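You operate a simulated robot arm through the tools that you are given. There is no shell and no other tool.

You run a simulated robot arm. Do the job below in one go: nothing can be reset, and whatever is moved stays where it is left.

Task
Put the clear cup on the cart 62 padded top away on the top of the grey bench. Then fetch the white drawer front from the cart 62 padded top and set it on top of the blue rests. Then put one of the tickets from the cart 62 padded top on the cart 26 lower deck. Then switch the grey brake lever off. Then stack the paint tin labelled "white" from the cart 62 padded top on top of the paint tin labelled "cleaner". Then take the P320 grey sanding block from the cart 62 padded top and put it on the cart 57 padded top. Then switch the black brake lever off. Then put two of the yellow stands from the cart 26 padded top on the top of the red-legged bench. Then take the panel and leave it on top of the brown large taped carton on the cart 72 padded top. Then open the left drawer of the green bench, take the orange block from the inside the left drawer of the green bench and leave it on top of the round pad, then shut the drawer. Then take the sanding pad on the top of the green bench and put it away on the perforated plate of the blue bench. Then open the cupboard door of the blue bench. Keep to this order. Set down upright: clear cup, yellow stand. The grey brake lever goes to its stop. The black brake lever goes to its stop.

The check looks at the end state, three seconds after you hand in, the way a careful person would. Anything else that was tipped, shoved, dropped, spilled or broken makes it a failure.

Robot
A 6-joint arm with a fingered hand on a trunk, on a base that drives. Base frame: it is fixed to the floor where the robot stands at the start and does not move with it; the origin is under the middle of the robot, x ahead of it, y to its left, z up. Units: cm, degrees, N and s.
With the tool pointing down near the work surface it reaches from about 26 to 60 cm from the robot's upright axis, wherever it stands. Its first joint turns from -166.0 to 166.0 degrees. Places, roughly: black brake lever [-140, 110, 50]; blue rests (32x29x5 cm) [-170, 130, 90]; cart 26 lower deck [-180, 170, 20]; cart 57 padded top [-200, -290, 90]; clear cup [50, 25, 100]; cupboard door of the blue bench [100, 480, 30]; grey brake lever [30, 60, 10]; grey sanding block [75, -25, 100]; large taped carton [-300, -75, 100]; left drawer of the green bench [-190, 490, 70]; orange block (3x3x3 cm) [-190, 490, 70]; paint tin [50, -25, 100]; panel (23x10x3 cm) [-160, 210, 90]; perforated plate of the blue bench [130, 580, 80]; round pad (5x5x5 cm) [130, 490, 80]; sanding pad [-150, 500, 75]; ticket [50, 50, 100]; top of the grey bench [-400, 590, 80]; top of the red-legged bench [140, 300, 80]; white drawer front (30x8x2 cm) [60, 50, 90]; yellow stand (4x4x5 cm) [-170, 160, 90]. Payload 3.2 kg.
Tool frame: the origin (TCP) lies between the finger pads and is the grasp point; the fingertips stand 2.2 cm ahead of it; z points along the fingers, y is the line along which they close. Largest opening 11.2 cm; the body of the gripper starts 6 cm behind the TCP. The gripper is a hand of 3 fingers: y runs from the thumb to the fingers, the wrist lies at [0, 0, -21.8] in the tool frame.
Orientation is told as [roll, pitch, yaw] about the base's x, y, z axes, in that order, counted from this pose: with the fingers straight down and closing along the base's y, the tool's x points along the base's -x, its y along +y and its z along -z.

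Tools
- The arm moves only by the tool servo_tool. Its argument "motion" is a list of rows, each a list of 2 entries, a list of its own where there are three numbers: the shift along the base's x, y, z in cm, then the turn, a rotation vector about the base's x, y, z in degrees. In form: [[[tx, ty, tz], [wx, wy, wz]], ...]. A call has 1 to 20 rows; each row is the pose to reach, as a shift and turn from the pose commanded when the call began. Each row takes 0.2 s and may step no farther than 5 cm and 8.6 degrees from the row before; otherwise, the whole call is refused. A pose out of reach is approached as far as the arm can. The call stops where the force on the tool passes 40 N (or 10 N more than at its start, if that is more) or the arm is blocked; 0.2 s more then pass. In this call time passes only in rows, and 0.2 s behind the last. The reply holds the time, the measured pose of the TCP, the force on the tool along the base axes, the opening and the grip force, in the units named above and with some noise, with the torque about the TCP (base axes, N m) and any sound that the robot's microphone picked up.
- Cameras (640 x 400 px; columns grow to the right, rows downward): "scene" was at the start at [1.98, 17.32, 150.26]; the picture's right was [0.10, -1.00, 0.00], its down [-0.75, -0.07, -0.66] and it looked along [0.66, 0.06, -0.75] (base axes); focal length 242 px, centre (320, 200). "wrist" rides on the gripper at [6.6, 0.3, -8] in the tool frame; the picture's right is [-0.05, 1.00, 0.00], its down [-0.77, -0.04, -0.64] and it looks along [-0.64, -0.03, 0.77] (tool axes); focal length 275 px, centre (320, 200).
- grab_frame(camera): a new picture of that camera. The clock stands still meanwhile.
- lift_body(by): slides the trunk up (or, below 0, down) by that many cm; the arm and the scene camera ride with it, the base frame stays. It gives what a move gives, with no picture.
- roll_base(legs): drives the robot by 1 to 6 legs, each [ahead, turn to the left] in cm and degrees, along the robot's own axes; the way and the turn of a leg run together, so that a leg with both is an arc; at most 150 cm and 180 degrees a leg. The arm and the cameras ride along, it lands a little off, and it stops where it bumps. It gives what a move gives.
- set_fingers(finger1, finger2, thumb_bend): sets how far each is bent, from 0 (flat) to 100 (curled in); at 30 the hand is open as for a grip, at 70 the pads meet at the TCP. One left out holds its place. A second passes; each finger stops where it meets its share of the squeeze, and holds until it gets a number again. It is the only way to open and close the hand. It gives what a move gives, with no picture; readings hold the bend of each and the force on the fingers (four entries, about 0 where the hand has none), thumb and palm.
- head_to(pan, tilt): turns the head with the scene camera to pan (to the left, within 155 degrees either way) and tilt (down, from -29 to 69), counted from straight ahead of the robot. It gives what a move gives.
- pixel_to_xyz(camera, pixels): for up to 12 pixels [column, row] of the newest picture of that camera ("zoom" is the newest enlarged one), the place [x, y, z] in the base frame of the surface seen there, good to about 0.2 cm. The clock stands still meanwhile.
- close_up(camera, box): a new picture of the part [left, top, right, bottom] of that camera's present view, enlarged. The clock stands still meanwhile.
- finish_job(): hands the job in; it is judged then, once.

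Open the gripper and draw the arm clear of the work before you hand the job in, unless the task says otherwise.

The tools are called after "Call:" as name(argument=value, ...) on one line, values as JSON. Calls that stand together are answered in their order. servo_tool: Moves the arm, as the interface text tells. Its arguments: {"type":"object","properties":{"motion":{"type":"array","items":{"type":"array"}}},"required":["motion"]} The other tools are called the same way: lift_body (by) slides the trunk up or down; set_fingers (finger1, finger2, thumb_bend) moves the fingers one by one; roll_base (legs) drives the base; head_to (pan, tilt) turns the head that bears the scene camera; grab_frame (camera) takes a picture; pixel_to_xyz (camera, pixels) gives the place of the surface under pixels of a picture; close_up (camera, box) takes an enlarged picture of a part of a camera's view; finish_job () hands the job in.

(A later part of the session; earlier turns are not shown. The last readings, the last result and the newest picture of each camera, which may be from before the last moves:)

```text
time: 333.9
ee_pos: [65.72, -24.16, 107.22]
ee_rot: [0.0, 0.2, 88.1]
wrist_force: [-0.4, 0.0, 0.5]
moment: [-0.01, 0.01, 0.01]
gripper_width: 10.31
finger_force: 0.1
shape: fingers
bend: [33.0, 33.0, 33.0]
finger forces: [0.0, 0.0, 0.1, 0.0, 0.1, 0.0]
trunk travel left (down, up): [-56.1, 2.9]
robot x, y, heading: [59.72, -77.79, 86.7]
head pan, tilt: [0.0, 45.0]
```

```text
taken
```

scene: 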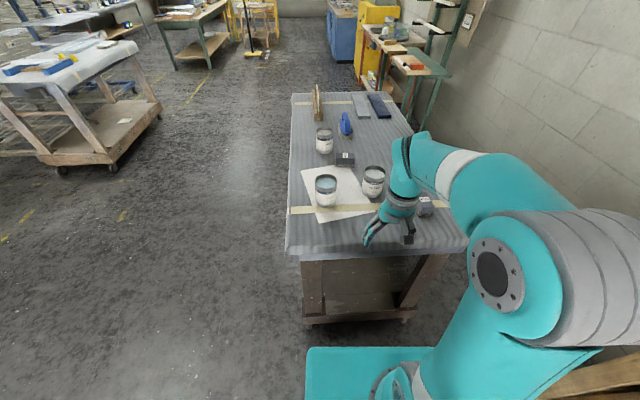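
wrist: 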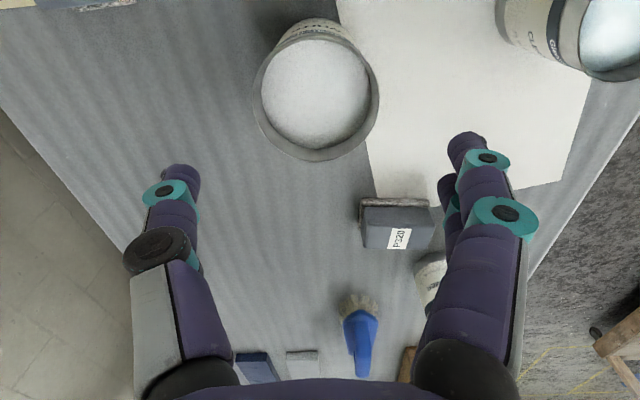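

The rim is seen at rows 33–160, columns 252–379, matching centre (66.0,-24.35). I descend around the tin to z≈94.5.

Call:
servo_tool(motion=[[[0.2, -0.15, -4], [0, 0, 0]], [[0.2, -0.15, -8], [0, 0, 0]], [[0.2, -0.15, -11], [0, 0, 0]], [[0.2, -0.15, -12.8], [0, 0, 0]]])

Call:
grab_frame(camera="wrist")

```text
time: 334.9
ee_pos: [66.04, -24.71, 95.02]
ee_rot: [-0.1, -0.3, 88.1]
wrist_force: [1.8, 1.5, 16.9]
moment: [-0.04, -0.05, 0.05]
gripper_width: 10.61
finger_force: 7.8
shape: fingers
bend: [33.0, 33.0, 33.0]
finger forces: [1.7, 4.3, 0.0, 0.0, 9.3, 0.0]
trunk travel left (down, up): [-56.1, 2.9]
robot x, y, heading: [59.81, -77.89, 86.7]
head pan, tilt: [0.0, 45.0]
```

```text
taken
```

wrist: 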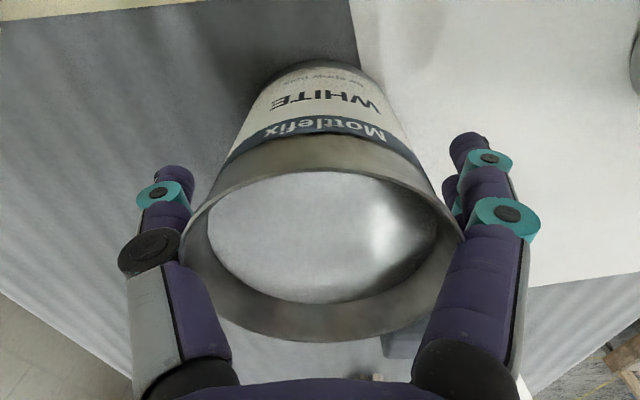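

The rim touches the finger roots (16.9 N), since the fingers narrow toward the palm. I rise so that only the finger ends reach the tin's upper wall.

Call:
servo_tool(motion=[[[0, 0.2, 1], [0, 0, 0]], [[0, 0.3, 2.2], [0, 0, 0]]])

Call:
grab_frame(camera="wrist")

Call:
close_up(camera="scene", box=[290, 120, 450, 260])

```text
time: 335.5
ee_pos: [66.05, -24.28, 96.93]
ee_rot: [0.0, 0.0, 88.2]
wrist_force: [-0.1, 0.0, 1.5]
moment: [0.01, 0.04, 0.0]
gripper_width: 10.35
finger_force: 0.1
shape: fingers
bend: [33.0, 33.0, 33.0]
finger forces: [0.1, 0.0, 0.1, 0.1, 0.0, 0.0]
trunk travel left (down, up): [-56.1, 2.9]
robot x, y, heading: [59.64, -77.81, 86.4]
head pan, tilt: [0.0, 45.0]
```

```text
taken
```

wrist: 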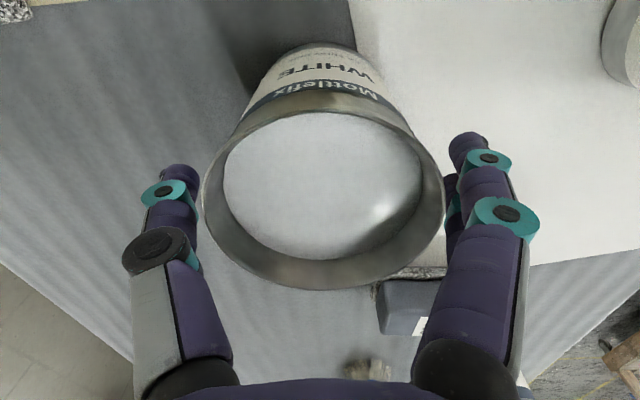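

```text
2.86 times, centred on (370, 190) of scene
```

zoom: 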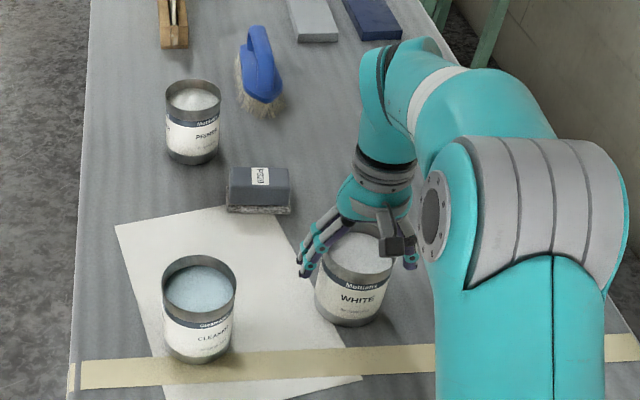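

The tin stands undisturbed. I close gently and read the forces.

Call:
set_fingers(finger1=46, finger2=46, thumb_bend=46)

Call:
grab_frame(camera="wrist")

```text
time: 336.5
ee_pos: [66.18, -24.26, 97.0]
ee_rot: [-0.1, 0.1, 88.1]
wrist_force: [-1.4, -0.3, 1.0]
moment: [0.02, 0.05, -0.02]
gripper_width: 7.02
finger_force: 1.9
shape: fingers
bend: [45.0, 44.0, 45.0]
finger forces: [0.9, 1.7, 0.0, 0.0, 1.5, 0.0]
trunk travel left (down, up): [-56.1, 2.9]
robot x, y, heading: [59.54, -78.21, 86.6]
head pan, tilt: [0.0, 45.0]
```

```text
taken
```

wrist: 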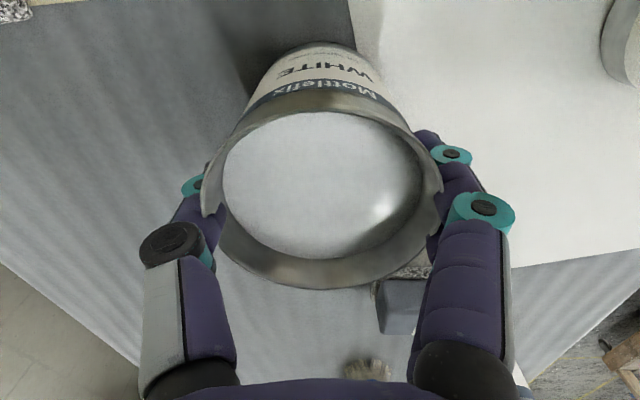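

The finger ends touch the wall. I squeeze firmly.

Call:
set_fingers(finger1=62, finger2=62, thumb_bend=62)

Call:
servo_tool(motion=[[[0, 0, 0.6], [0, 0, 0]], [[0, 0, 1.5], [0, 0, 0]]])

Call:
grab_frame(camera="wrist")

Call:
close_up(camera="scene", box=[290, 120, 450, 260])

```text
time: 337.5
ee_pos: [66.02, -24.34, 96.99]
ee_rot: [-0.1, 0.1, 88.0]
wrist_force: [-0.1, 0.3, 0.5]
moment: [-0.02, 0.13, -0.01]
gripper_width: 6.66
finger_force: 19.2
shape: fingers
bend: [46.0, 46.0, 53.0]
finger forces: [9.7, 10.6, 0.0, 0.0, 19.4, 0.0]
trunk travel left (down, up): [-56.1, 2.9]
robot x, y, heading: [59.36, -78.04, 86.3]
head pan, tilt: [0.0, 45.0]
```

```text
time: 338.1
ee_pos: [66.06, -24.25, 98.58]
ee_rot: [0.1, 0.1, 88.1]
wrist_force: [0.3, 0.5, -5.0]
moment: [0.02, 0.01, 0.0]
gripper_width: 6.67
finger_force: 19.7
shape: fingers
bend: [46.0, 46.0, 53.0]
finger forces: [9.3, 10.2, 0.0, 0.1, 19.4, 0.0]
trunk travel left (down, up): [-56.1, 2.9]
robot x, y, heading: [59.75, -78.08, 86.3]
head pan, tilt: [0.0, 45.0]
```

```text
taken
```

wrist: 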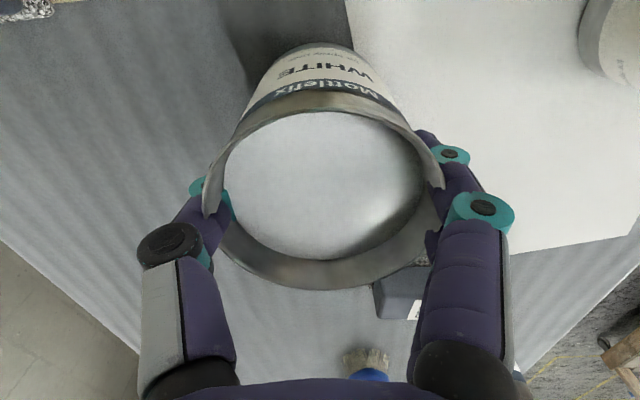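

```text
2.86 times, centred on (370, 190) of scene
```

zoom: 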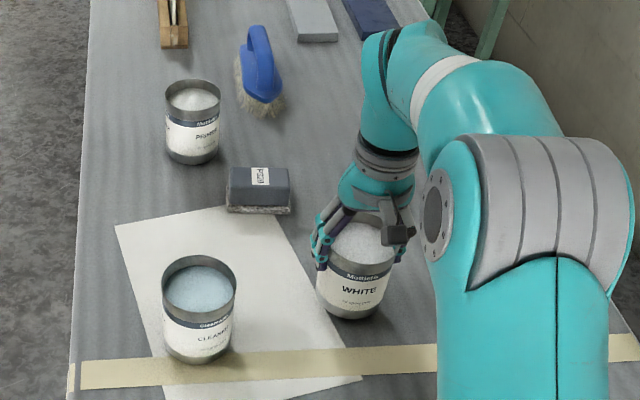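

The tin is lifted level (5 N). I raise it with the trunk and the arm, then carry it over CLEANER at height.

Call:
lift_body(by=2.8)

Call:
servo_tool(motion=[[[0, 0, 3], [0, 0, 0]], [[0, 0, 6], [0, 0, 0]], [[0, 0, 8.5], [0, 0, 0]], [[-3, -0.7, 9], [0, 0, 0]], [[-7, -1.6, 9], [0, 0, 0]], [[-11, -2.6, 9], [0, 0, 0]], [[-15, -3.5, 9], [0, 0, 0]], [[-17.7, -4.2, 9], [0, 0, 0]]])

Call:
grab_frame(camera="wrist")

Call:
close_up(camera="scene", box=[270, 100, 450, 260])

```text
time: 338.8
ee_pos: [66.07, -24.27, 101.35]
ee_rot: [0.0, 0.1, 88.2]
wrist_force: [-0.1, 0.4, -5.1]
moment: [0.02, 0.0, -0.04]
gripper_width: 6.68
finger_force: 19.7
shape: fingers
bend: [46.0, 46.0, 53.0]
finger forces: [9.2, 10.3, 0.0, 0.0, 19.5, 0.0]
trunk travel left (down, up): [-58.9, 0.1]
robot x, y, heading: [59.64, -77.98, 86.4]
head pan, tilt: [0.0, 45.0]
```

```text
time: 340.6
ee_pos: [48.28, -28.47, 110.1]
ee_rot: [-0.1, 0.1, 88.2]
wrist_force: [-0.5, -0.1, -4.1]
moment: [0.0, -0.01, -0.03]
gripper_width: 6.64
finger_force: 19.6
shape: fingers
bend: [46.0, 46.0, 53.0]
finger forces: [9.3, 10.0, 0.1, 0.0, 19.2, 0.0]
trunk travel left (down, up): [-58.9, 0.1]
robot x, y, heading: [59.71, -77.97, 86.6]
head pan, tilt: [0.0, 45.0]
```

```text
taken
```

wrist: 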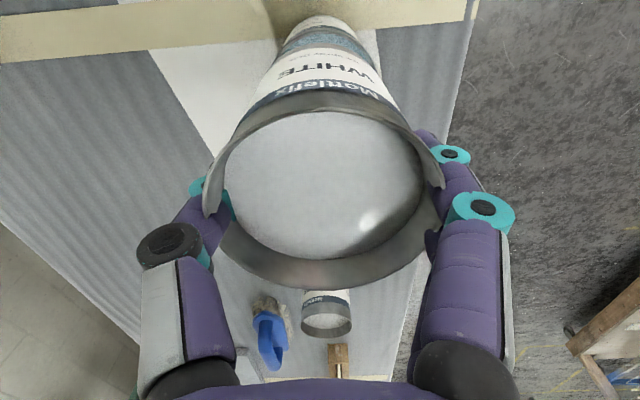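

```text
2.50 times, centred on (360, 180) of scene
```

zoom: 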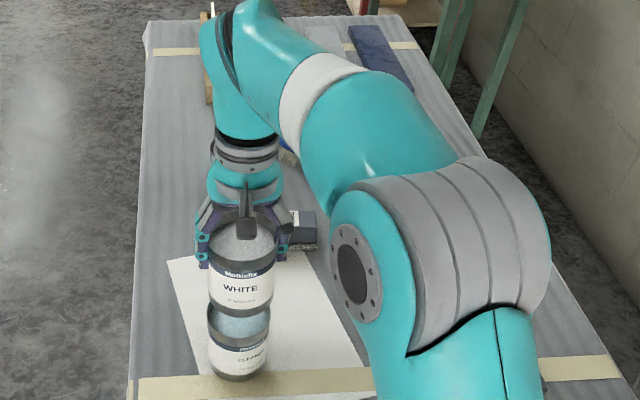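

I check alignment: query front and side surface points on both tins.

Call:
pixel_to_xyz(camera="zoom", pixels=[[240, 285], [240, 298], [212, 275], [268, 275], [240, 350], [240, 365], [212, 345], [264, 345]])

```text
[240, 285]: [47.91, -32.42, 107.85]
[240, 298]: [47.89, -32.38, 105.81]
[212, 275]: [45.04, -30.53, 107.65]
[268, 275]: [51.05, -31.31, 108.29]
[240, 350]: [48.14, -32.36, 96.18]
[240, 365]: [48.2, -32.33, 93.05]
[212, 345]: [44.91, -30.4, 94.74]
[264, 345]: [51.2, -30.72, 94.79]
```

The tins are aligned within 2 mm. I lower WHITE toward the rim of CLEANER.

Call:
servo_tool(motion=[[[0, 0, -1.5], [0, 0, 0]], [[0, 0, -2.6], [0, 0, 0]], [[0, 0, -3], [0, 0, 0]]])

Call:
servo_tool(motion=[[[0, 0, -0.15], [0, 0, 0]], [[0, 0, -0.3], [0, 0, 0]]])

```text
time: 341.4
ee_pos: [48.38, -28.37, 107.34]
ee_rot: [0.0, 0.1, 88.2]
wrist_force: [-1.0, -0.3, -4.4]
moment: [0.0, 0.01, 0.04]
gripper_width: 6.66
finger_force: 19.2
shape: fingers
bend: [46.0, 46.0, 53.0]
finger forces: [9.4, 9.9, 0.0, 0.0, 19.2, 0.0]
trunk travel left (down, up): [-58.9, 0.1]
robot x, y, heading: [59.56, -77.82, 86.7]
head pan, tilt: [0.0, 45.0]
```

```text
time: 342.0
ee_pos: [48.15, -28.43, 107.02]
ee_rot: [-0.1, 0.0, 88.0]
wrist_force: [0.0, 0.0, -4.8]
moment: [0.02, -0.01, 0.0]
gripper_width: 6.64
finger_force: 19.7
shape: fingers
bend: [46.0, 46.0, 53.0]
finger forces: [9.2, 10.0, 0.0, 0.0, 19.3, 0.0]
trunk travel left (down, up): [-58.9, 0.1]
robot x, y, heading: [59.53, -78.0, 86.8]
head pan, tilt: [0.0, 45.0]
```

Still hanging (-4.8 N). I lower in 1–2 mm steps until contact.

Call:
servo_tool(motion=[[[0, 0, -0.15], [0, 0, 0]], [[0, 0, -0.3], [0, 0, 0]]])

Call:
close_up(camera="scene", box=[320, 180, 420, 260])

```text
time: 342.6
ee_pos: [48.4, -28.55, 106.7]
ee_rot: [-0.2, 0.1, 88.0]
wrist_force: [0.2, -0.1, -5.9]
moment: [-0.01, -0.05, 0.0]
gripper_width: 6.66
finger_force: 19.4
shape: fingers
bend: [46.0, 46.0, 53.0]
finger forces: [9.3, 10.0, 0.0, 0.1, 19.3, 0.0]
trunk travel left (down, up): [-58.9, 0.1]
robot x, y, heading: [59.49, -78.0, 86.3]
head pan, tilt: [0.0, 45.0]
```

```text
5.00 times, centred on (370, 220) of scene
```

zoom: 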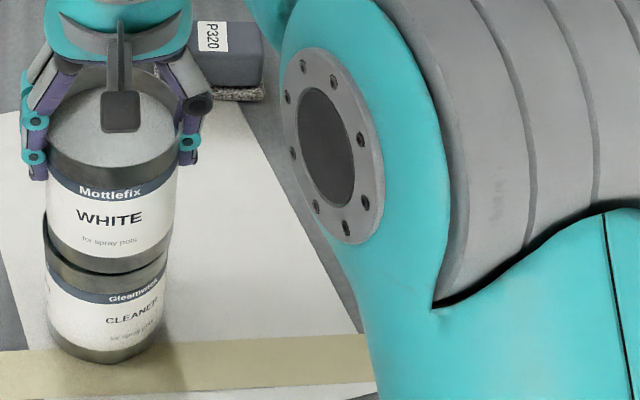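

Nearly seated; I continue lowering in small steps.

Call:
servo_tool(motion=[[[0, 0, -0.15], [0, 0, 0]], [[0, 0, -0.3], [0, 0, 0]]])

```text
time: 343.2
ee_pos: [48.28, -28.54, 106.49]
ee_rot: [0.0, -0.1, 88.1]
wrist_force: [1.0, -0.1, 7.4]
moment: [0.04, 0.3, 0.0]
gripper_width: 6.67
finger_force: 19.2
shape: fingers
bend: [46.0, 46.0, 53.0]
finger forces: [9.2, 9.7, 0.1, 0.0, 19.8, 0.1]
trunk travel left (down, up): [-58.9, 0.1]
robot x, y, heading: [59.09, -78.05, 86.6]
head pan, tilt: [0.0, 45.0]
```

Contact is made (+7.4 N). I release in two stages.

Call:
set_fingers(finger1=48, finger2=48, thumb_bend=52)

Call:
set_fingers(finger1=36, finger2=36, thumb_bend=36)

Call:
grab_frame(camera="wrist")

Call:
close_up(camera="scene", box=[320, 180, 420, 260])

```text
time: 344.2
ee_pos: [48.22, -28.54, 106.52]
ee_rot: [0.0, 0.1, 88.1]
wrist_force: [1.6, 2.2, 8.1]
moment: [0.02, -0.06, -0.03]
gripper_width: 6.81
finger_force: 5.9
shape: fingers
bend: [45.0, 45.0, 50.0]
finger forces: [2.1, 2.8, 0.0, 0.0, 6.6, 0.1]
trunk travel left (down, up): [-58.9, 0.1]
robot x, y, heading: [59.25, -77.86, 86.8]
head pan, tilt: [0.0, 45.0]
```

```text
time: 345.2
ee_pos: [48.26, -28.49, 106.42]
ee_rot: [-0.1, 0.2, 88.1]
wrist_force: [0.3, -0.2, 0.2]
moment: [-0.01, 0.0, -0.02]
gripper_width: 9.44
finger_force: 0.0
shape: fingers
bend: [36.0, 36.0, 36.0]
finger forces: [0.1, 0.0, 0.0, 0.0, 0.1, 0.0]
trunk travel left (down, up): [-58.9, 0.1]
robot x, y, heading: [59.16, -77.95, 86.5]
head pan, tilt: [0.0, 45.0]
```

```text
taken
```

wrist: 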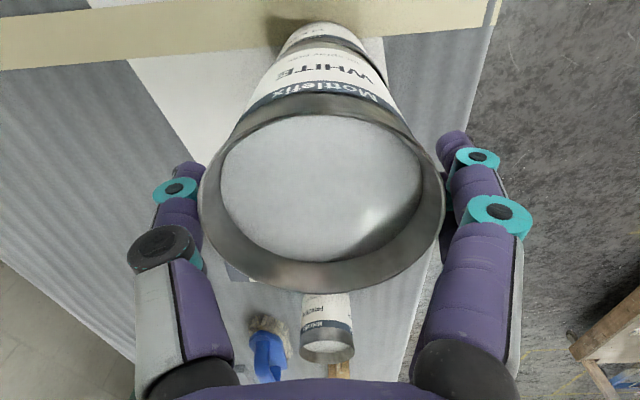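

```text
5.00 times, centred on (370, 220) of scene
```

zoom: 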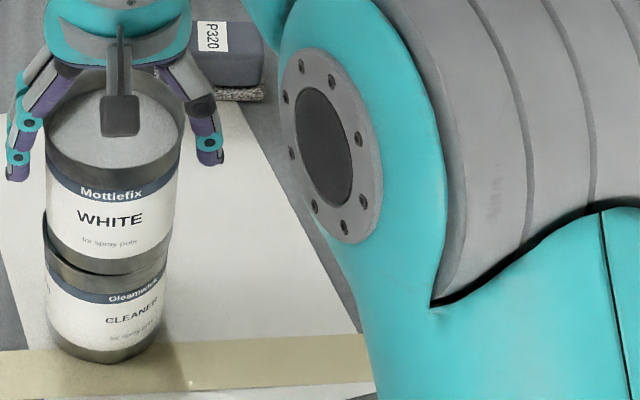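

The stack stands well. I raise the hand straight up above the rim (z≈108) and draw back.

Call:
servo_tool(motion=[[[0, 0, 2], [0, 0, 0]], [[0, 0, 5], [0, 0, 0]], [[0, 0, 8], [0, 0, 0]], [[0.5, -3, 9.5], [0, 0, 0]], [[1, -7, 10], [0, 0, 0]], [[1, -11, 10], [0, 0, 0]], [[1, -15, 10], [0, 0, 0]]])

Call:
grab_frame(camera="scene")

```text
time: 346.8
ee_pos: [48.94, -43.54, 116.34]
ee_rot: [0.0, 0.0, 88.1]
wrist_force: [0.0, -0.7, 0.8]
moment: [0.04, 0.01, -0.04]
gripper_width: 9.44
finger_force: 0.0
shape: fingers
bend: [36.0, 36.0, 36.0]
finger forces: [0.1, 0.1, 0.0, 0.0, 0.0, 0.0]
trunk travel left (down, up): [-58.9, 0.1]
robot x, y, heading: [59.41, -77.98, 86.7]
head pan, tilt: [0.0, 45.0]
```

```text
taken
```

scene: 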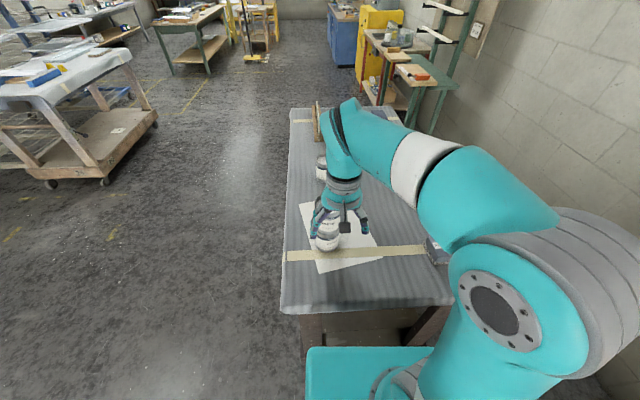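

Now for the P320 block (near (55,-7)), best reached from the cart's front. I back off and drive around to the front.

Call:
roll_base(legs=[[-20, 0], [0, 92], [86, 0], [0, -90], [86, 0], [0, -88]])

Call:
head_to(pan=0, tilt=45)

Call:
grab_frame(camera="scene")

```text
time: 368.3
ee_pos: [4.62, 2.94, 116.27]
ee_rot: [-0.1, 0.0, 2.5]
wrist_force: [-0.9, -0.2, -1.4]
moment: [-0.01, 0.01, 0.0]
gripper_width: 9.48
finger_force: 0.1
shape: fingers
bend: [36.0, 36.0, 36.0]
finger forces: [0.0, 0.1, 0.0, 0.0, 0.0, 0.0]
trunk travel left (down, up): [-58.9, 0.1]
robot x, y, heading: [-28.6, -9.9, 0.9]
head pan, tilt: [0.0, 45.0]
```

```text
time: 368.9
ee_pos: [4.73, 3.17, 116.29]
ee_rot: [-0.1, 0.1, 2.5]
wrist_force: [0.2, -0.7, -0.3]
moment: [0.02, 0.01, -0.03]
gripper_width: 9.47
finger_force: 0.0
shape: fingers
bend: [36.0, 36.0, 36.0]
finger forces: [0.0, 0.1, 0.0, 0.1, 0.1, 0.1]
trunk travel left (down, up): [-58.9, 0.1]
robot x, y, heading: [-28.97, -10.22, 0.8]
head pan, tilt: [0.0, 45.0]
```

```text
taken
```

scene: 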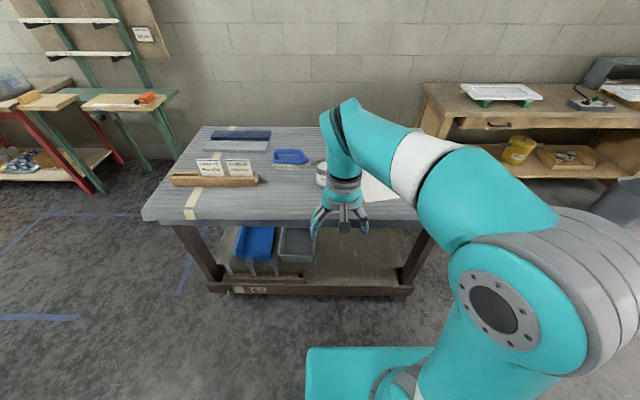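

I roll 32 cm toward the cart and look with the wrist camera.

Call:
roll_base(legs=[[32, 0]])

Call:
grab_frame(camera="wrist")

Call:
grab_frame(camera="scene")

```text
time: 371.1
ee_pos: [36.86, 3.95, 116.31]
ee_rot: [-0.1, 0.1, 3.1]
wrist_force: [-0.7, -1.1, 0.1]
moment: [-0.01, 0.0, -0.01]
gripper_width: 9.48
finger_force: 0.0
shape: fingers
bend: [36.0, 36.0, 36.0]
finger forces: [0.0, 0.0, 0.0, 0.1, 0.0, 0.0]
trunk travel left (down, up): [-58.9, 0.1]
robot x, y, heading: [3.22, -9.34, 2.0]
head pan, tilt: [0.0, 45.0]
```

```text
taken
```

wrist: 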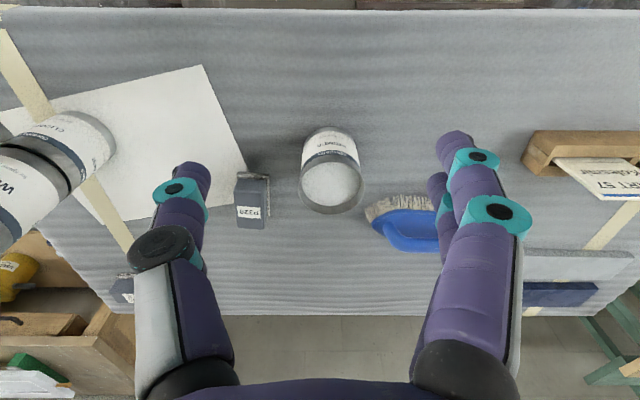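

```text
taken
```

scene: 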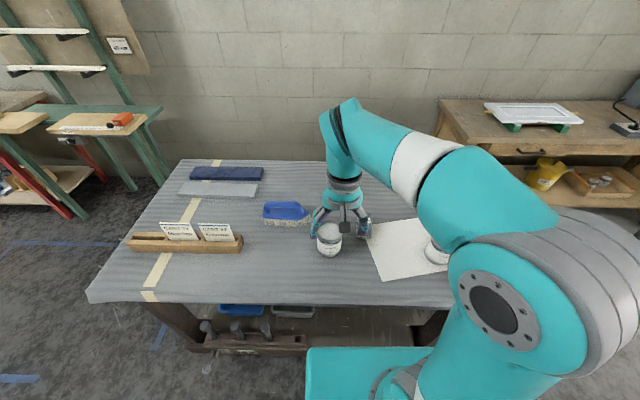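

P320 shows at (236–271, 172–230) in the wrist view. I query its corners and the PRIMER tin's edge.

Call:
close_up(camera="wrist", box=[210, 120, 390, 260])

Call:
pixel_to_xyz(camera="wrist", pixels=[[238, 208], [262, 208], [263, 226], [239, 224], [250, 216], [240, 180], [262, 182], [270, 180], [270, 205], [250, 176], [305, 180], [330, 145]])

```text
2.86 times, centred on (300, 190) of wrist
```

zoom: 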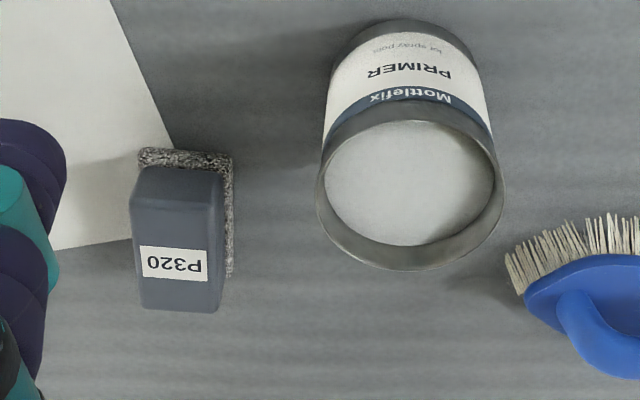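

```text
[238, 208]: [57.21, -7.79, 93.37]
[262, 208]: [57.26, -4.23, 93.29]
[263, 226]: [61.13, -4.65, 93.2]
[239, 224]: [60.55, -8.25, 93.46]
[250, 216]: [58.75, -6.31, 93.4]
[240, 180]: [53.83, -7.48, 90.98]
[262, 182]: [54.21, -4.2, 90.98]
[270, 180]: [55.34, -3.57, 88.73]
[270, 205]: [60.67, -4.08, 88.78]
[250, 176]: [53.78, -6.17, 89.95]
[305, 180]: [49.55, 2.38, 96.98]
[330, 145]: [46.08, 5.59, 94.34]
```

The block's top is z 93.4, centre ≈ (57.6,-6.3), 4.3 cm wide, turned about -6.5°. I approach with matching yaw.

Call:
set_fingers(finger1=42, finger2=42, thumb_bend=42)

Call:
servo_tool(motion=[[[4, -2, 0], [0, 0, -3]], [[8, -4, -1], [0, 0, -6]], [[12, -6, -3], [0, 0, -9.6]], [[16, -8, -5], [0, 0, -9.6]], [[19, -9.5, -8], [0, 0, -9.6]], [[20.7, -10.25, -12], [0, 0, -9.6]], [[20.7, -10.25, -16], [0, 0, -9.6]]])

Call:
grab_frame(camera="wrist")

```text
time: 372.1
ee_pos: [36.8, 4.09, 116.28]
ee_rot: [-0.1, 0.1, 3.2]
wrist_force: [-0.2, -0.5, -0.3]
moment: [-0.01, 0.0, -0.02]
gripper_width: 7.87
finger_force: 0.1
shape: fingers
bend: [42.0, 42.0, 42.0]
finger forces: [0.0, 0.0, 0.1, 0.1, 0.0, 0.0]
trunk travel left (down, up): [-58.9, 0.1]
robot x, y, heading: [3.44, -9.42, 1.8]
head pan, tilt: [0.0, 45.0]
```

```text
time: 373.7
ee_pos: [57.54, -5.91, 100.43]
ee_rot: [0.1, 0.0, -6.5]
wrist_force: [0.2, -0.3, -0.2]
moment: [0.02, -0.01, -0.02]
gripper_width: 7.86
finger_force: 0.0
shape: fingers
bend: [42.0, 42.0, 42.0]
finger forces: [0.0, 0.0, 0.0, 0.0, 0.0, 0.0]
trunk travel left (down, up): [-58.9, 0.1]
robot x, y, heading: [3.57, -9.19, 1.7]
head pan, tilt: [0.0, 45.0]
```

```text
taken
```

wrist: 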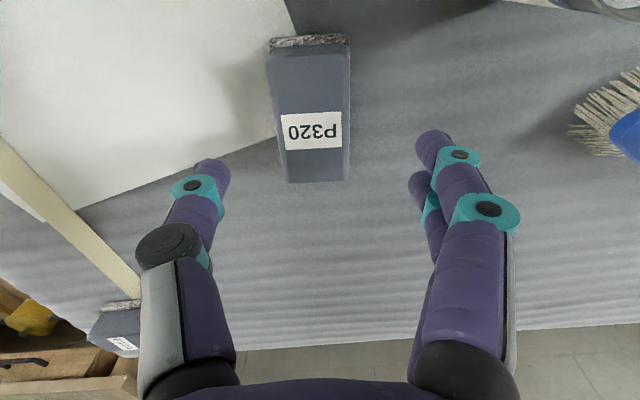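

The block is centred and parallel to the fingers. I descend and close.

Call:
servo_tool(motion=[[[0.1, -0.3, -3], [0, 0, 0]], [[0.1, -0.3, -6], [0, 0, 0]], [[0.1, -0.3, -7.9], [0, 0, 0]]])

Call:
grab_frame(camera="wrist")

Call:
set_fingers(finger1=66, finger2=66, thumb_bend=66)

Call:
grab_frame(camera="wrist")

```text
time: 374.5
ee_pos: [57.64, -6.34, 92.36]
ee_rot: [0.0, 0.1, -6.7]
wrist_force: [-0.3, 0.7, -0.2]
moment: [-0.03, 0.01, -0.01]
gripper_width: 7.85
finger_force: 0.0
shape: fingers
bend: [42.0, 42.0, 42.0]
finger forces: [0.0, 0.0, 0.0, 0.1, 0.1, 0.0]
trunk travel left (down, up): [-58.9, 0.1]
robot x, y, heading: [3.62, -9.56, 1.9]
head pan, tilt: [0.0, 45.0]
```

```text
taken
```

wrist: 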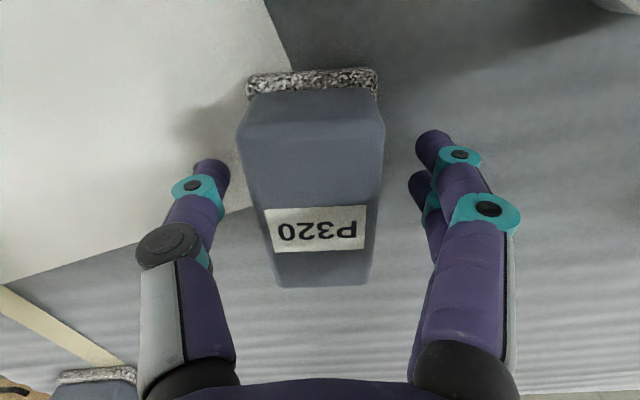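

```text
time: 375.5
ee_pos: [57.68, -6.3, 92.44]
ee_rot: [0.0, 0.0, -6.5]
wrist_force: [1.9, 1.0, 11.6]
moment: [0.08, -0.05, 0.01]
gripper_width: 3.89
finger_force: 13.2
shape: fingers
bend: [58.0, 58.0, 60.0]
finger forces: [6.8, 6.8, 0.1, 0.0, 12.1, 0.0]
trunk travel left (down, up): [-58.9, 0.1]
robot x, y, heading: [3.61, -9.63, 1.7]
head pan, tilt: [0.0, 45.0]
```

```text
taken
```

wrist: 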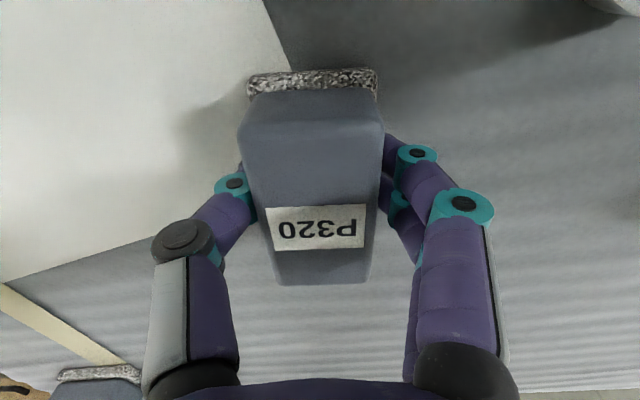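

Gripped with 13 N. I lift it and draw the arm in.

Call:
servo_tool(motion=[[[0, 0, 1], [0, 0, 0]], [[0, 0, 4], [0, 0, 0]], [[0, 0, 8], [0, 0, 0]], [[0, 0, 12], [0, 0, 0]], [[-4, 1, 14], [0, 0, 0]], [[-8, 2, 16], [0, 0, 0]], [[-12, 4, 18], [0, 0, 3]], [[-16, 6, 18], [0, 0, 6]], [[-20, 8, 18], [0, 0, 8]]])

Call:
grab_frame(camera="wrist")

Call:
grab_frame(camera="scene")

```text
time: 377.5
ee_pos: [37.41, 1.49, 110.28]
ee_rot: [0.0, 0.0, 1.4]
wrist_force: [0.6, 0.4, -1.0]
moment: [0.02, 0.0, -0.01]
gripper_width: 3.77
finger_force: 11.4
shape: fingers
bend: [58.0, 58.0, 60.0]
finger forces: [6.0, 6.1, 0.0, 0.0, 10.8, 0.0]
trunk travel left (down, up): [-58.9, 0.1]
robot x, y, heading: [3.18, -9.25, 1.7]
head pan, tilt: [0.0, 45.0]
```

```text
taken
```

wrist: 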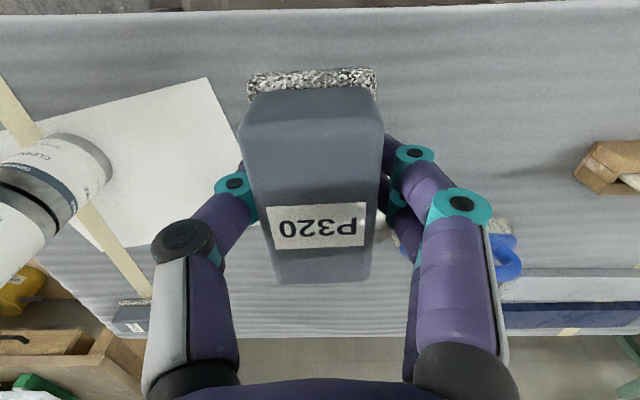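

```text
taken
```

scene: 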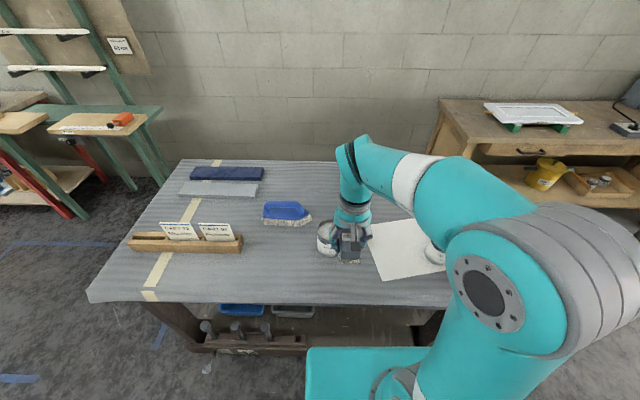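

P320 is in hand. I back away from cart 62 and look toward the two carts at the right-rear to find cart 57.

Call:
roll_base(legs=[[-40, 0]])

Call:
head_to(pan=-125, tilt=20)

Call:
grab_frame(camera="scene")

Call:
close_up(camera="scene", box=[200, 100, 400, 225])

```text
time: 380.0
ee_pos: [-2.44, 0.53, 110.23]
ee_rot: [0.0, 0.0, 1.2]
wrist_force: [0.9, 0.0, -1.5]
moment: [0.03, -0.06, 0.0]
gripper_width: 3.82
finger_force: 11.6
shape: fingers
bend: [58.0, 58.0, 60.0]
finger forces: [6.0, 6.1, 0.1, 0.1, 10.8, 0.0]
trunk travel left (down, up): [-58.9, 0.1]
robot x, y, heading: [-36.54, -10.65, 1.1]
head pan, tilt: [0.0, 45.0]
```

```text
time: 382.0
ee_pos: [-2.5, 0.36, 110.32]
ee_rot: [-0.1, 0.0, 1.1]
wrist_force: [0.5, 0.1, -1.0]
moment: [0.0, 0.0, 0.0]
gripper_width: 3.82
finger_force: 11.6
shape: fingers
bend: [58.0, 58.0, 60.0]
finger forces: [6.0, 6.2, 0.0, 0.0, 10.8, 0.0]
trunk travel left (down, up): [-58.9, 0.1]
robot x, y, heading: [-36.59, -10.92, 1.5]
head pan, tilt: [-125.0, 20.0]
```

```text
taken
```

scene: 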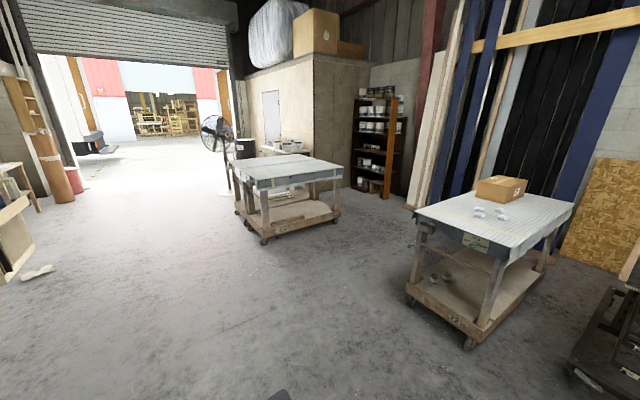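

```text
3.20 times, centred on (300, 162) of scene
```

zoom: 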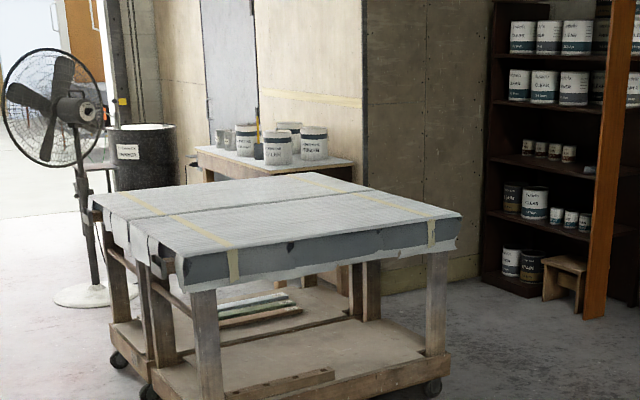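

Two carts stand side by side. I query their extents to know which one is at (-200,-290).

Call:
pixel_to_xyz(camera="zoom", pixels=[[185, 258], [460, 218], [340, 180], [95, 200], [300, 225], [200, 205], [155, 395], [440, 355], [230, 395], [130, 340], [245, 180], [380, 240]])

```text
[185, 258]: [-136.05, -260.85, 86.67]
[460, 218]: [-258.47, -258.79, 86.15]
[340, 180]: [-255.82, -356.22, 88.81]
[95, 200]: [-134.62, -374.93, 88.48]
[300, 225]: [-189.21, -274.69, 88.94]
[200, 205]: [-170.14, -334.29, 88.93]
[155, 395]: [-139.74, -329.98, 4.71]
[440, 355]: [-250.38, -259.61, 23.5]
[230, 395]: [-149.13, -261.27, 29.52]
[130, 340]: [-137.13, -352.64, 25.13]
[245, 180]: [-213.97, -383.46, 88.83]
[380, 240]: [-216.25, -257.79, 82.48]
```

Cart 57 should be the nearer one (x -258…-136, y -258…-320). I drive toward it and will verify its number.

Call:
roll_base(legs=[[0, -131], [120, 0], [110, 0], [0, 40]])

Call:
head_to(pan=0, tilt=35)

Call:
grab_frame(camera="scene")

```text
time: 400.7
ee_pos: [-170.63, -222.64, 110.34]
ee_rot: [-0.2, 0.1, -87.8]
wrist_force: [-1.1, 0.5, -1.1]
moment: [-0.02, -0.03, 0.03]
gripper_width: 3.8
finger_force: 11.0
shape: fingers
bend: [58.0, 58.0, 60.0]
finger forces: [6.0, 6.2, 0.0, 0.0, 10.9, 0.1]
trunk travel left (down, up): [-58.9, 0.1]
robot x, y, heading: [-181.99, -188.83, -87.6]
head pan, tilt: [-125.0, 20.0]
```

```text
time: 402.8
ee_pos: [-170.68, -222.63, 110.27]
ee_rot: [-0.2, 0.1, -87.7]
wrist_force: [0.6, 0.6, -0.7]
moment: [0.0, 0.0, 0.0]
gripper_width: 3.82
finger_force: 11.3
shape: fingers
bend: [58.0, 58.0, 60.0]
finger forces: [6.0, 5.9, 0.1, 0.0, 10.9, 0.0]
trunk travel left (down, up): [-58.9, 0.1]
robot x, y, heading: [-182.21, -188.81, -87.7]
head pan, tilt: [0.0, 35.0]
```

```text
taken
```

scene: 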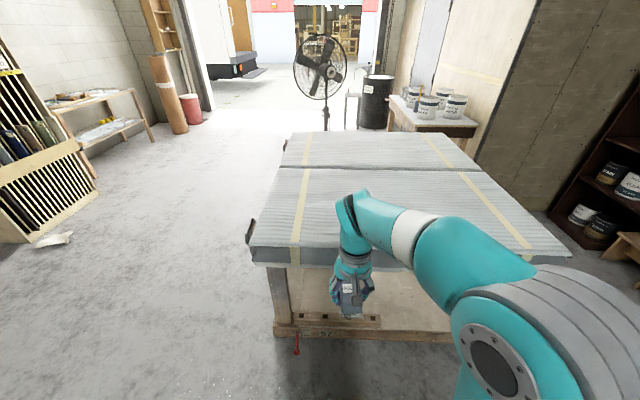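

I enlarge the lower front of the nearer cart to read its number.

Call:
close_up(camera="scene", box=[260, 290, 460, 390])

Call:
close_up(camera="scene", box=[240, 130, 400, 250])

```text
3.20 times, centred on (360, 340) of scene
```

zoom: 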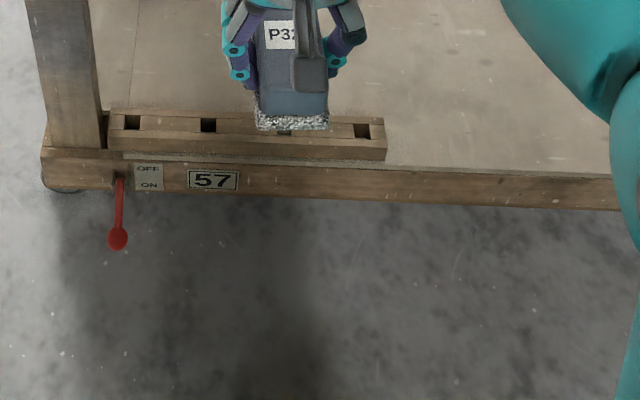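

```text
3.33 times, centred on (320, 190) of scene
```

zoom: 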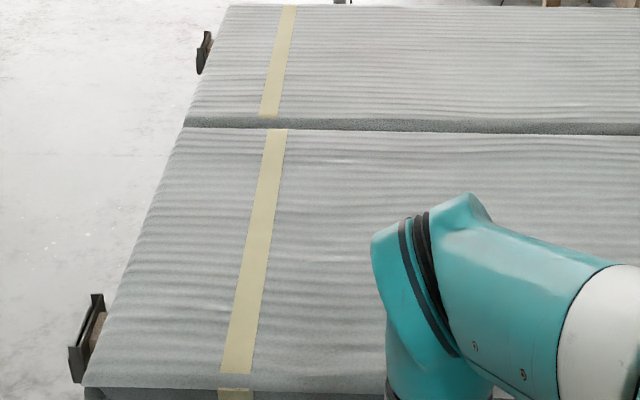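

It is cart 57. I check the red lever's position relative to my base before driving up.

Call:
pixel_to_xyz(camera="scene", pixels=[[297, 352], [297, 340], [340, 250], [320, 250], [300, 262], [400, 330]])

```text
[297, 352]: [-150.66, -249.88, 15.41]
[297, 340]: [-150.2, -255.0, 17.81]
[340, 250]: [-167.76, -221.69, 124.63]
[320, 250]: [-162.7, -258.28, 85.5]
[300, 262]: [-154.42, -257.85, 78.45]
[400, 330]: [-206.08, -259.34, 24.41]
```

The red lever is 9+ cm beside my path. I drive 36 cm up to the cart.

Call:
roll_base(legs=[[36, 0]])

Call:
servo_tool(motion=[[[-1, -4, 0], [0, 0, 0]], [[-2, -8, 0], [0, 0, 0]], [[-3, -12, -2], [0, 0, 0]], [[-4, -15, -5], [0, 0, 0]], [[-4, -16, -9], [0, 0, 0]], [[-4, -16, -13], [0, 0, 0]]])

Call:
grab_frame(camera="scene")

Call:
grab_frame(camera="wrist")

```text
time: 405.1
ee_pos: [-169.38, -258.85, 110.2]
ee_rot: [0.0, 0.1, -87.9]
wrist_force: [0.2, -0.3, -0.5]
moment: [0.03, 0.0, 0.0]
gripper_width: 3.81
finger_force: 11.0
shape: fingers
bend: [58.0, 58.0, 60.0]
finger forces: [5.9, 6.0, 0.0, 0.0, 10.9, 0.0]
trunk travel left (down, up): [-58.9, 0.1]
robot x, y, heading: [-180.82, -224.64, -87.9]
head pan, tilt: [0.0, 35.0]
```

```text
time: 406.5
ee_pos: [-173.38, -275.06, 97.27]
ee_rot: [-0.1, 0.2, -87.8]
wrist_force: [-0.2, -0.2, -1.1]
moment: [-0.01, -0.02, -0.01]
gripper_width: 3.79
finger_force: 11.5
shape: fingers
bend: [58.0, 58.0, 60.0]
finger forces: [5.8, 5.9, 0.1, 0.1, 10.7, 0.0]
trunk travel left (down, up): [-58.9, 0.1]
robot x, y, heading: [-180.71, -225.07, -88.0]
head pan, tilt: [0.0, 35.0]
```

```text
taken
```

scene: 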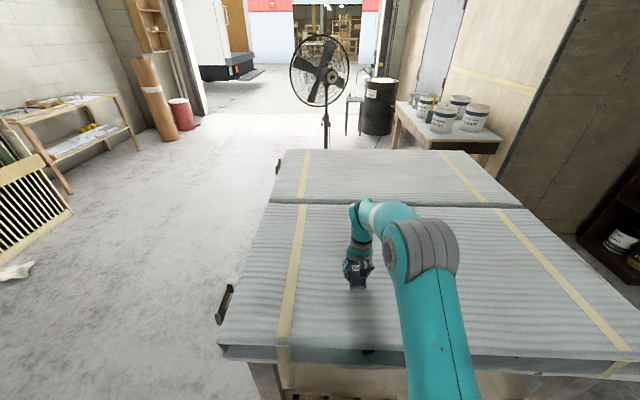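

```text
taken
```

wrist: 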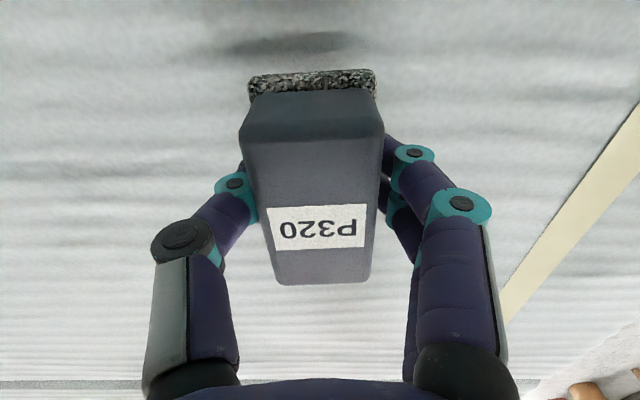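

The block hangs above cart 57's padded top, clear of everything. I lower it to contact.

Call:
servo_tool(motion=[[[0, 0, -2.5], [0, 0, 0]], [[0, 0, -4], [0, 0, 0]], [[0, 0, -4.6], [0, 0, 0]]])

Call:
servo_tool(motion=[[[0, 0, -0.15], [0, 0, 0]], [[0, 0, -0.3], [0, 0, 0]]])

```text
time: 407.3
ee_pos: [-173.45, -274.81, 92.68]
ee_rot: [-0.1, 0.0, -87.9]
wrist_force: [-0.1, -0.5, -0.9]
moment: [0.01, 0.0, -0.03]
gripper_width: 3.8
finger_force: 11.2
shape: fingers
bend: [58.0, 58.0, 60.0]
finger forces: [5.8, 5.8, 0.1, 0.1, 10.7, 0.1]
trunk travel left (down, up): [-58.9, 0.1]
robot x, y, heading: [-180.45, -224.6, -87.7]
head pan, tilt: [0.0, 35.0]
```

```text
time: 407.9
ee_pos: [-173.46, -274.92, 92.51]
ee_rot: [0.1, -0.1, -88.0]
wrist_force: [0.6, -2.6, 9.0]
moment: [-0.04, -0.21, -0.06]
gripper_width: 3.8
finger_force: 15.7
shape: fingers
bend: [59.0, 59.0, 60.0]
finger forces: [9.3, 9.3, 0.1, 0.1, 12.4, 0.0]
trunk travel left (down, up): [-58.9, 0.1]
robot x, y, heading: [-180.57, -225.05, -87.9]
head pan, tilt: [0.0, 35.0]
```

Contact at 9 N. I release and rise.

Call:
set_fingers(finger1=42, finger2=42, thumb_bend=42)

Call:
servo_tool(motion=[[[0, 0, 3], [0, 0, 0]], [[0, 0, 7], [0, 0, 0]], [[0, 0, 11], [0, 0, 0]], [[1, 4, 14], [0, 0, 0]], [[2, 8, 16], [0, 0, 0]], [[3, 12, 18], [0, 0, 0]]])

Call:
grab_frame(camera="scene")

Call:
grab_frame(camera="wrist")

```text
time: 408.9
ee_pos: [-173.46, -274.67, 92.43]
ee_rot: [-0.1, 0.2, -87.9]
wrist_force: [0.1, -0.4, 0.0]
moment: [-0.02, -0.05, -0.02]
gripper_width: 7.71
finger_force: 0.0
shape: fingers
bend: [42.0, 42.0, 42.0]
finger forces: [0.0, 0.0, 0.1, 0.1, 0.0, 0.0]
trunk travel left (down, up): [-58.9, 0.1]
robot x, y, heading: [-180.73, -224.28, -87.8]
head pan, tilt: [0.0, 35.0]
```

```text
refused: row 4 steps farther than a row can; nothing moved
```

```text
taken
```

scene: 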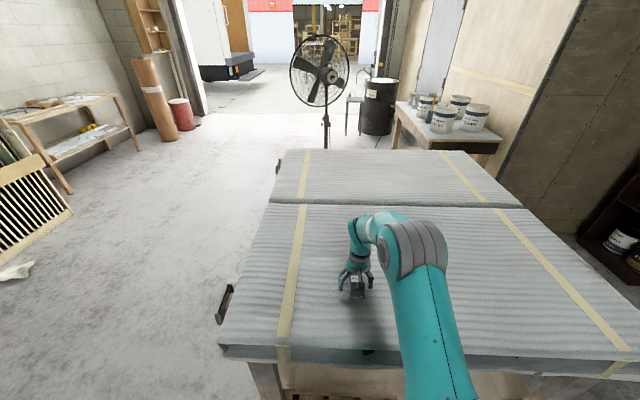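

```text
taken
```

wrist: 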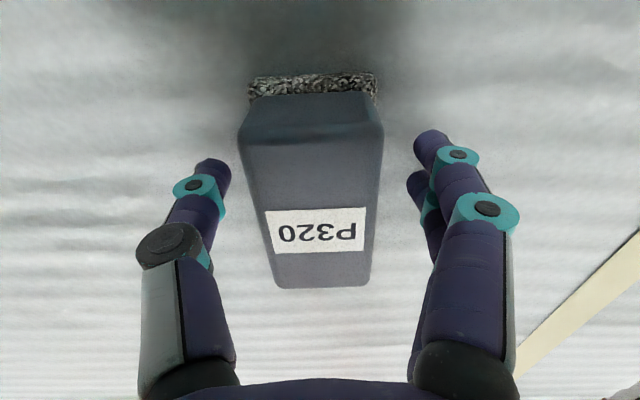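

The block stands on the pad, released. I rise with smaller rows and fold the arm.

Call:
servo_tool(motion=[[[0, 0, 3], [0, 0, 0]], [[0, 0, 7], [0, 0, 0]], [[0, 0, 11], [0, 0, 0]], [[1, 3, 14], [0, 0, 0]], [[2, 7, 16], [0, 0, 0]], [[3, 11, 18], [0, 0, 0]], [[3, 15, 18], [0, 0, 0]]])

Call:
grab_frame(camera="scene")

```text
time: 410.5
ee_pos: [-170.22, -259.56, 110.36]
ee_rot: [-0.1, 0.1, -87.9]
wrist_force: [-0.3, -0.3, -0.1]
moment: [-0.02, -0.01, 0.01]
gripper_width: 7.72
finger_force: 0.1
shape: fingers
bend: [42.0, 42.0, 42.0]
finger forces: [0.0, 0.1, 0.0, 0.0, 0.1, 0.0]
trunk travel left (down, up): [-58.9, 0.1]
robot x, y, heading: [-180.44, -224.86, -87.8]
head pan, tilt: [0.0, 35.0]
```

```text
taken
```

scene: 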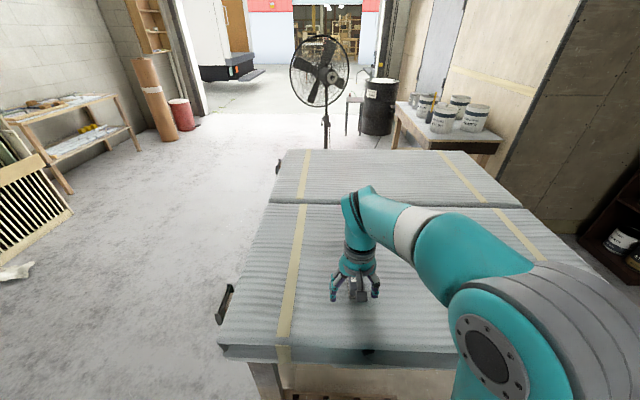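

P320 is placed. Now the black lever of cart 26: I back off, turn and drive to a spot facing the lever.

Call:
roll_base(legs=[[-70, 0], [0, 155], [140, 0], [140, 0]])

Call:
head_to(pan=70, tilt=40)

Call:
grab_frame(camera="scene")

```text
time: 433.7
ee_pos: [-55.99, 132.07, 110.35]
ee_rot: [-0.1, 0.1, 62.5]
wrist_force: [-0.5, -0.4, 0.0]
moment: [0.0, 0.01, 0.0]
gripper_width: 7.74
finger_force: 0.1
shape: fingers
bend: [42.0, 42.0, 42.0]
finger forces: [0.1, 0.0, 0.1, 0.0, 0.1, 0.1]
trunk travel left (down, up): [-58.9, 0.1]
robot x, y, heading: [-64.2, 96.22, 62.7]
head pan, tilt: [0.0, 35.0]
```

```text
time: 435.1
ee_pos: [-55.81, 131.99, 110.34]
ee_rot: [-0.1, 0.1, 62.4]
wrist_force: [-0.5, -0.2, 0.5]
moment: [0.0, -0.02, -0.03]
gripper_width: 7.77
finger_force: 0.0
shape: fingers
bend: [42.0, 42.0, 42.0]
finger forces: [0.0, 0.0, 0.1, 0.0, 0.0, 0.0]
trunk travel left (down, up): [-58.9, 0.1]
robot x, y, heading: [-63.88, 96.91, 62.8]
head pan, tilt: [70.0, 40.0]
```

```text
taken
```

scene: 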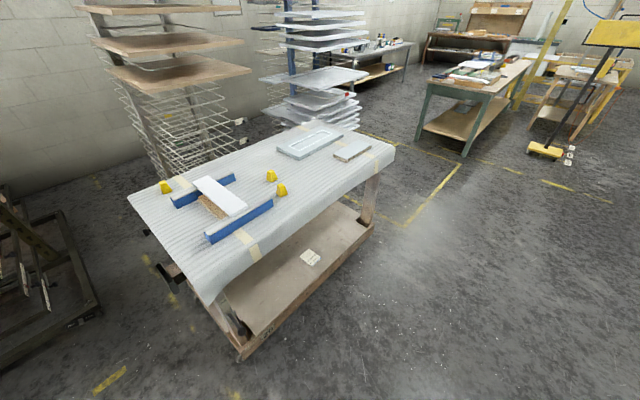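

I move a bit farther up, turn to heading 180 and look at the lever straight on.

Call:
roll_base(legs=[[20, 0], [0, 117]])

Call:
lift_body(by=-30)

Call:
head_to(pan=0, tilt=30)

Call:
grab_frame(camera="scene")

```text
time: 441.6
ee_pos: [-90.26, 105.17, 110.29]
ee_rot: [-0.1, 0.2, 179.8]
wrist_force: [-1.8, -0.9, -0.9]
moment: [-0.03, 0.01, -0.03]
gripper_width: 7.74
finger_force: 0.0
shape: fingers
bend: [42.0, 42.0, 42.0]
finger forces: [0.0, 0.0, 0.1, 0.0, 0.0, 0.1]
trunk travel left (down, up): [-58.9, 0.1]
robot x, y, heading: [-55.05, 114.39, 179.9]
head pan, tilt: [70.0, 40.0]
```

```text
time: 444.6
ee_pos: [-90.12, 105.09, 80.33]
ee_rot: [-0.1, 0.0, 179.8]
wrist_force: [0.8, 0.2, -0.4]
moment: [-0.01, 0.0, -0.01]
gripper_width: 7.76
finger_force: 0.0
shape: fingers
bend: [42.0, 42.0, 42.0]
finger forces: [0.0, 0.0, 0.1, 0.0, 0.0, 0.0]
trunk travel left (down, up): [-28.9, 30.1]
robot x, y, heading: [-54.87, 114.45, 179.8]
head pan, tilt: [70.0, 40.0]
```

```text
time: 446.0
ee_pos: [-90.14, 105.17, 80.22]
ee_rot: [-0.2, 0.0, 179.8]
wrist_force: [-0.6, -0.9, 0.2]
moment: [0.01, -0.03, -0.01]
gripper_width: 7.74
finger_force: 0.0
shape: fingers
bend: [42.0, 42.0, 42.0]
finger forces: [0.0, 0.0, 0.0, 0.1, 0.0, 0.0]
trunk travel left (down, up): [-28.9, 30.1]
robot x, y, heading: [-54.85, 114.37, 180.1]
head pan, tilt: [0.0, 30.0]
```

```text
taken
```

scene: 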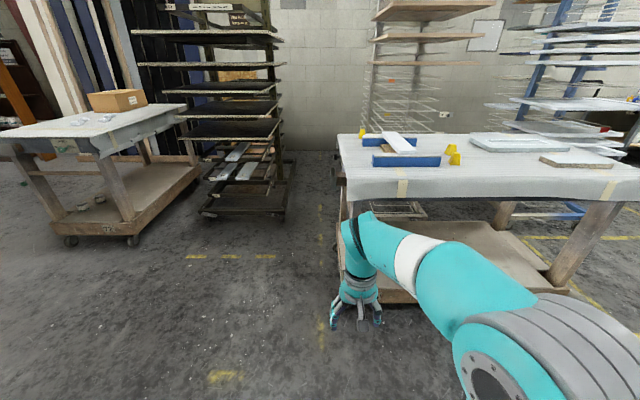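

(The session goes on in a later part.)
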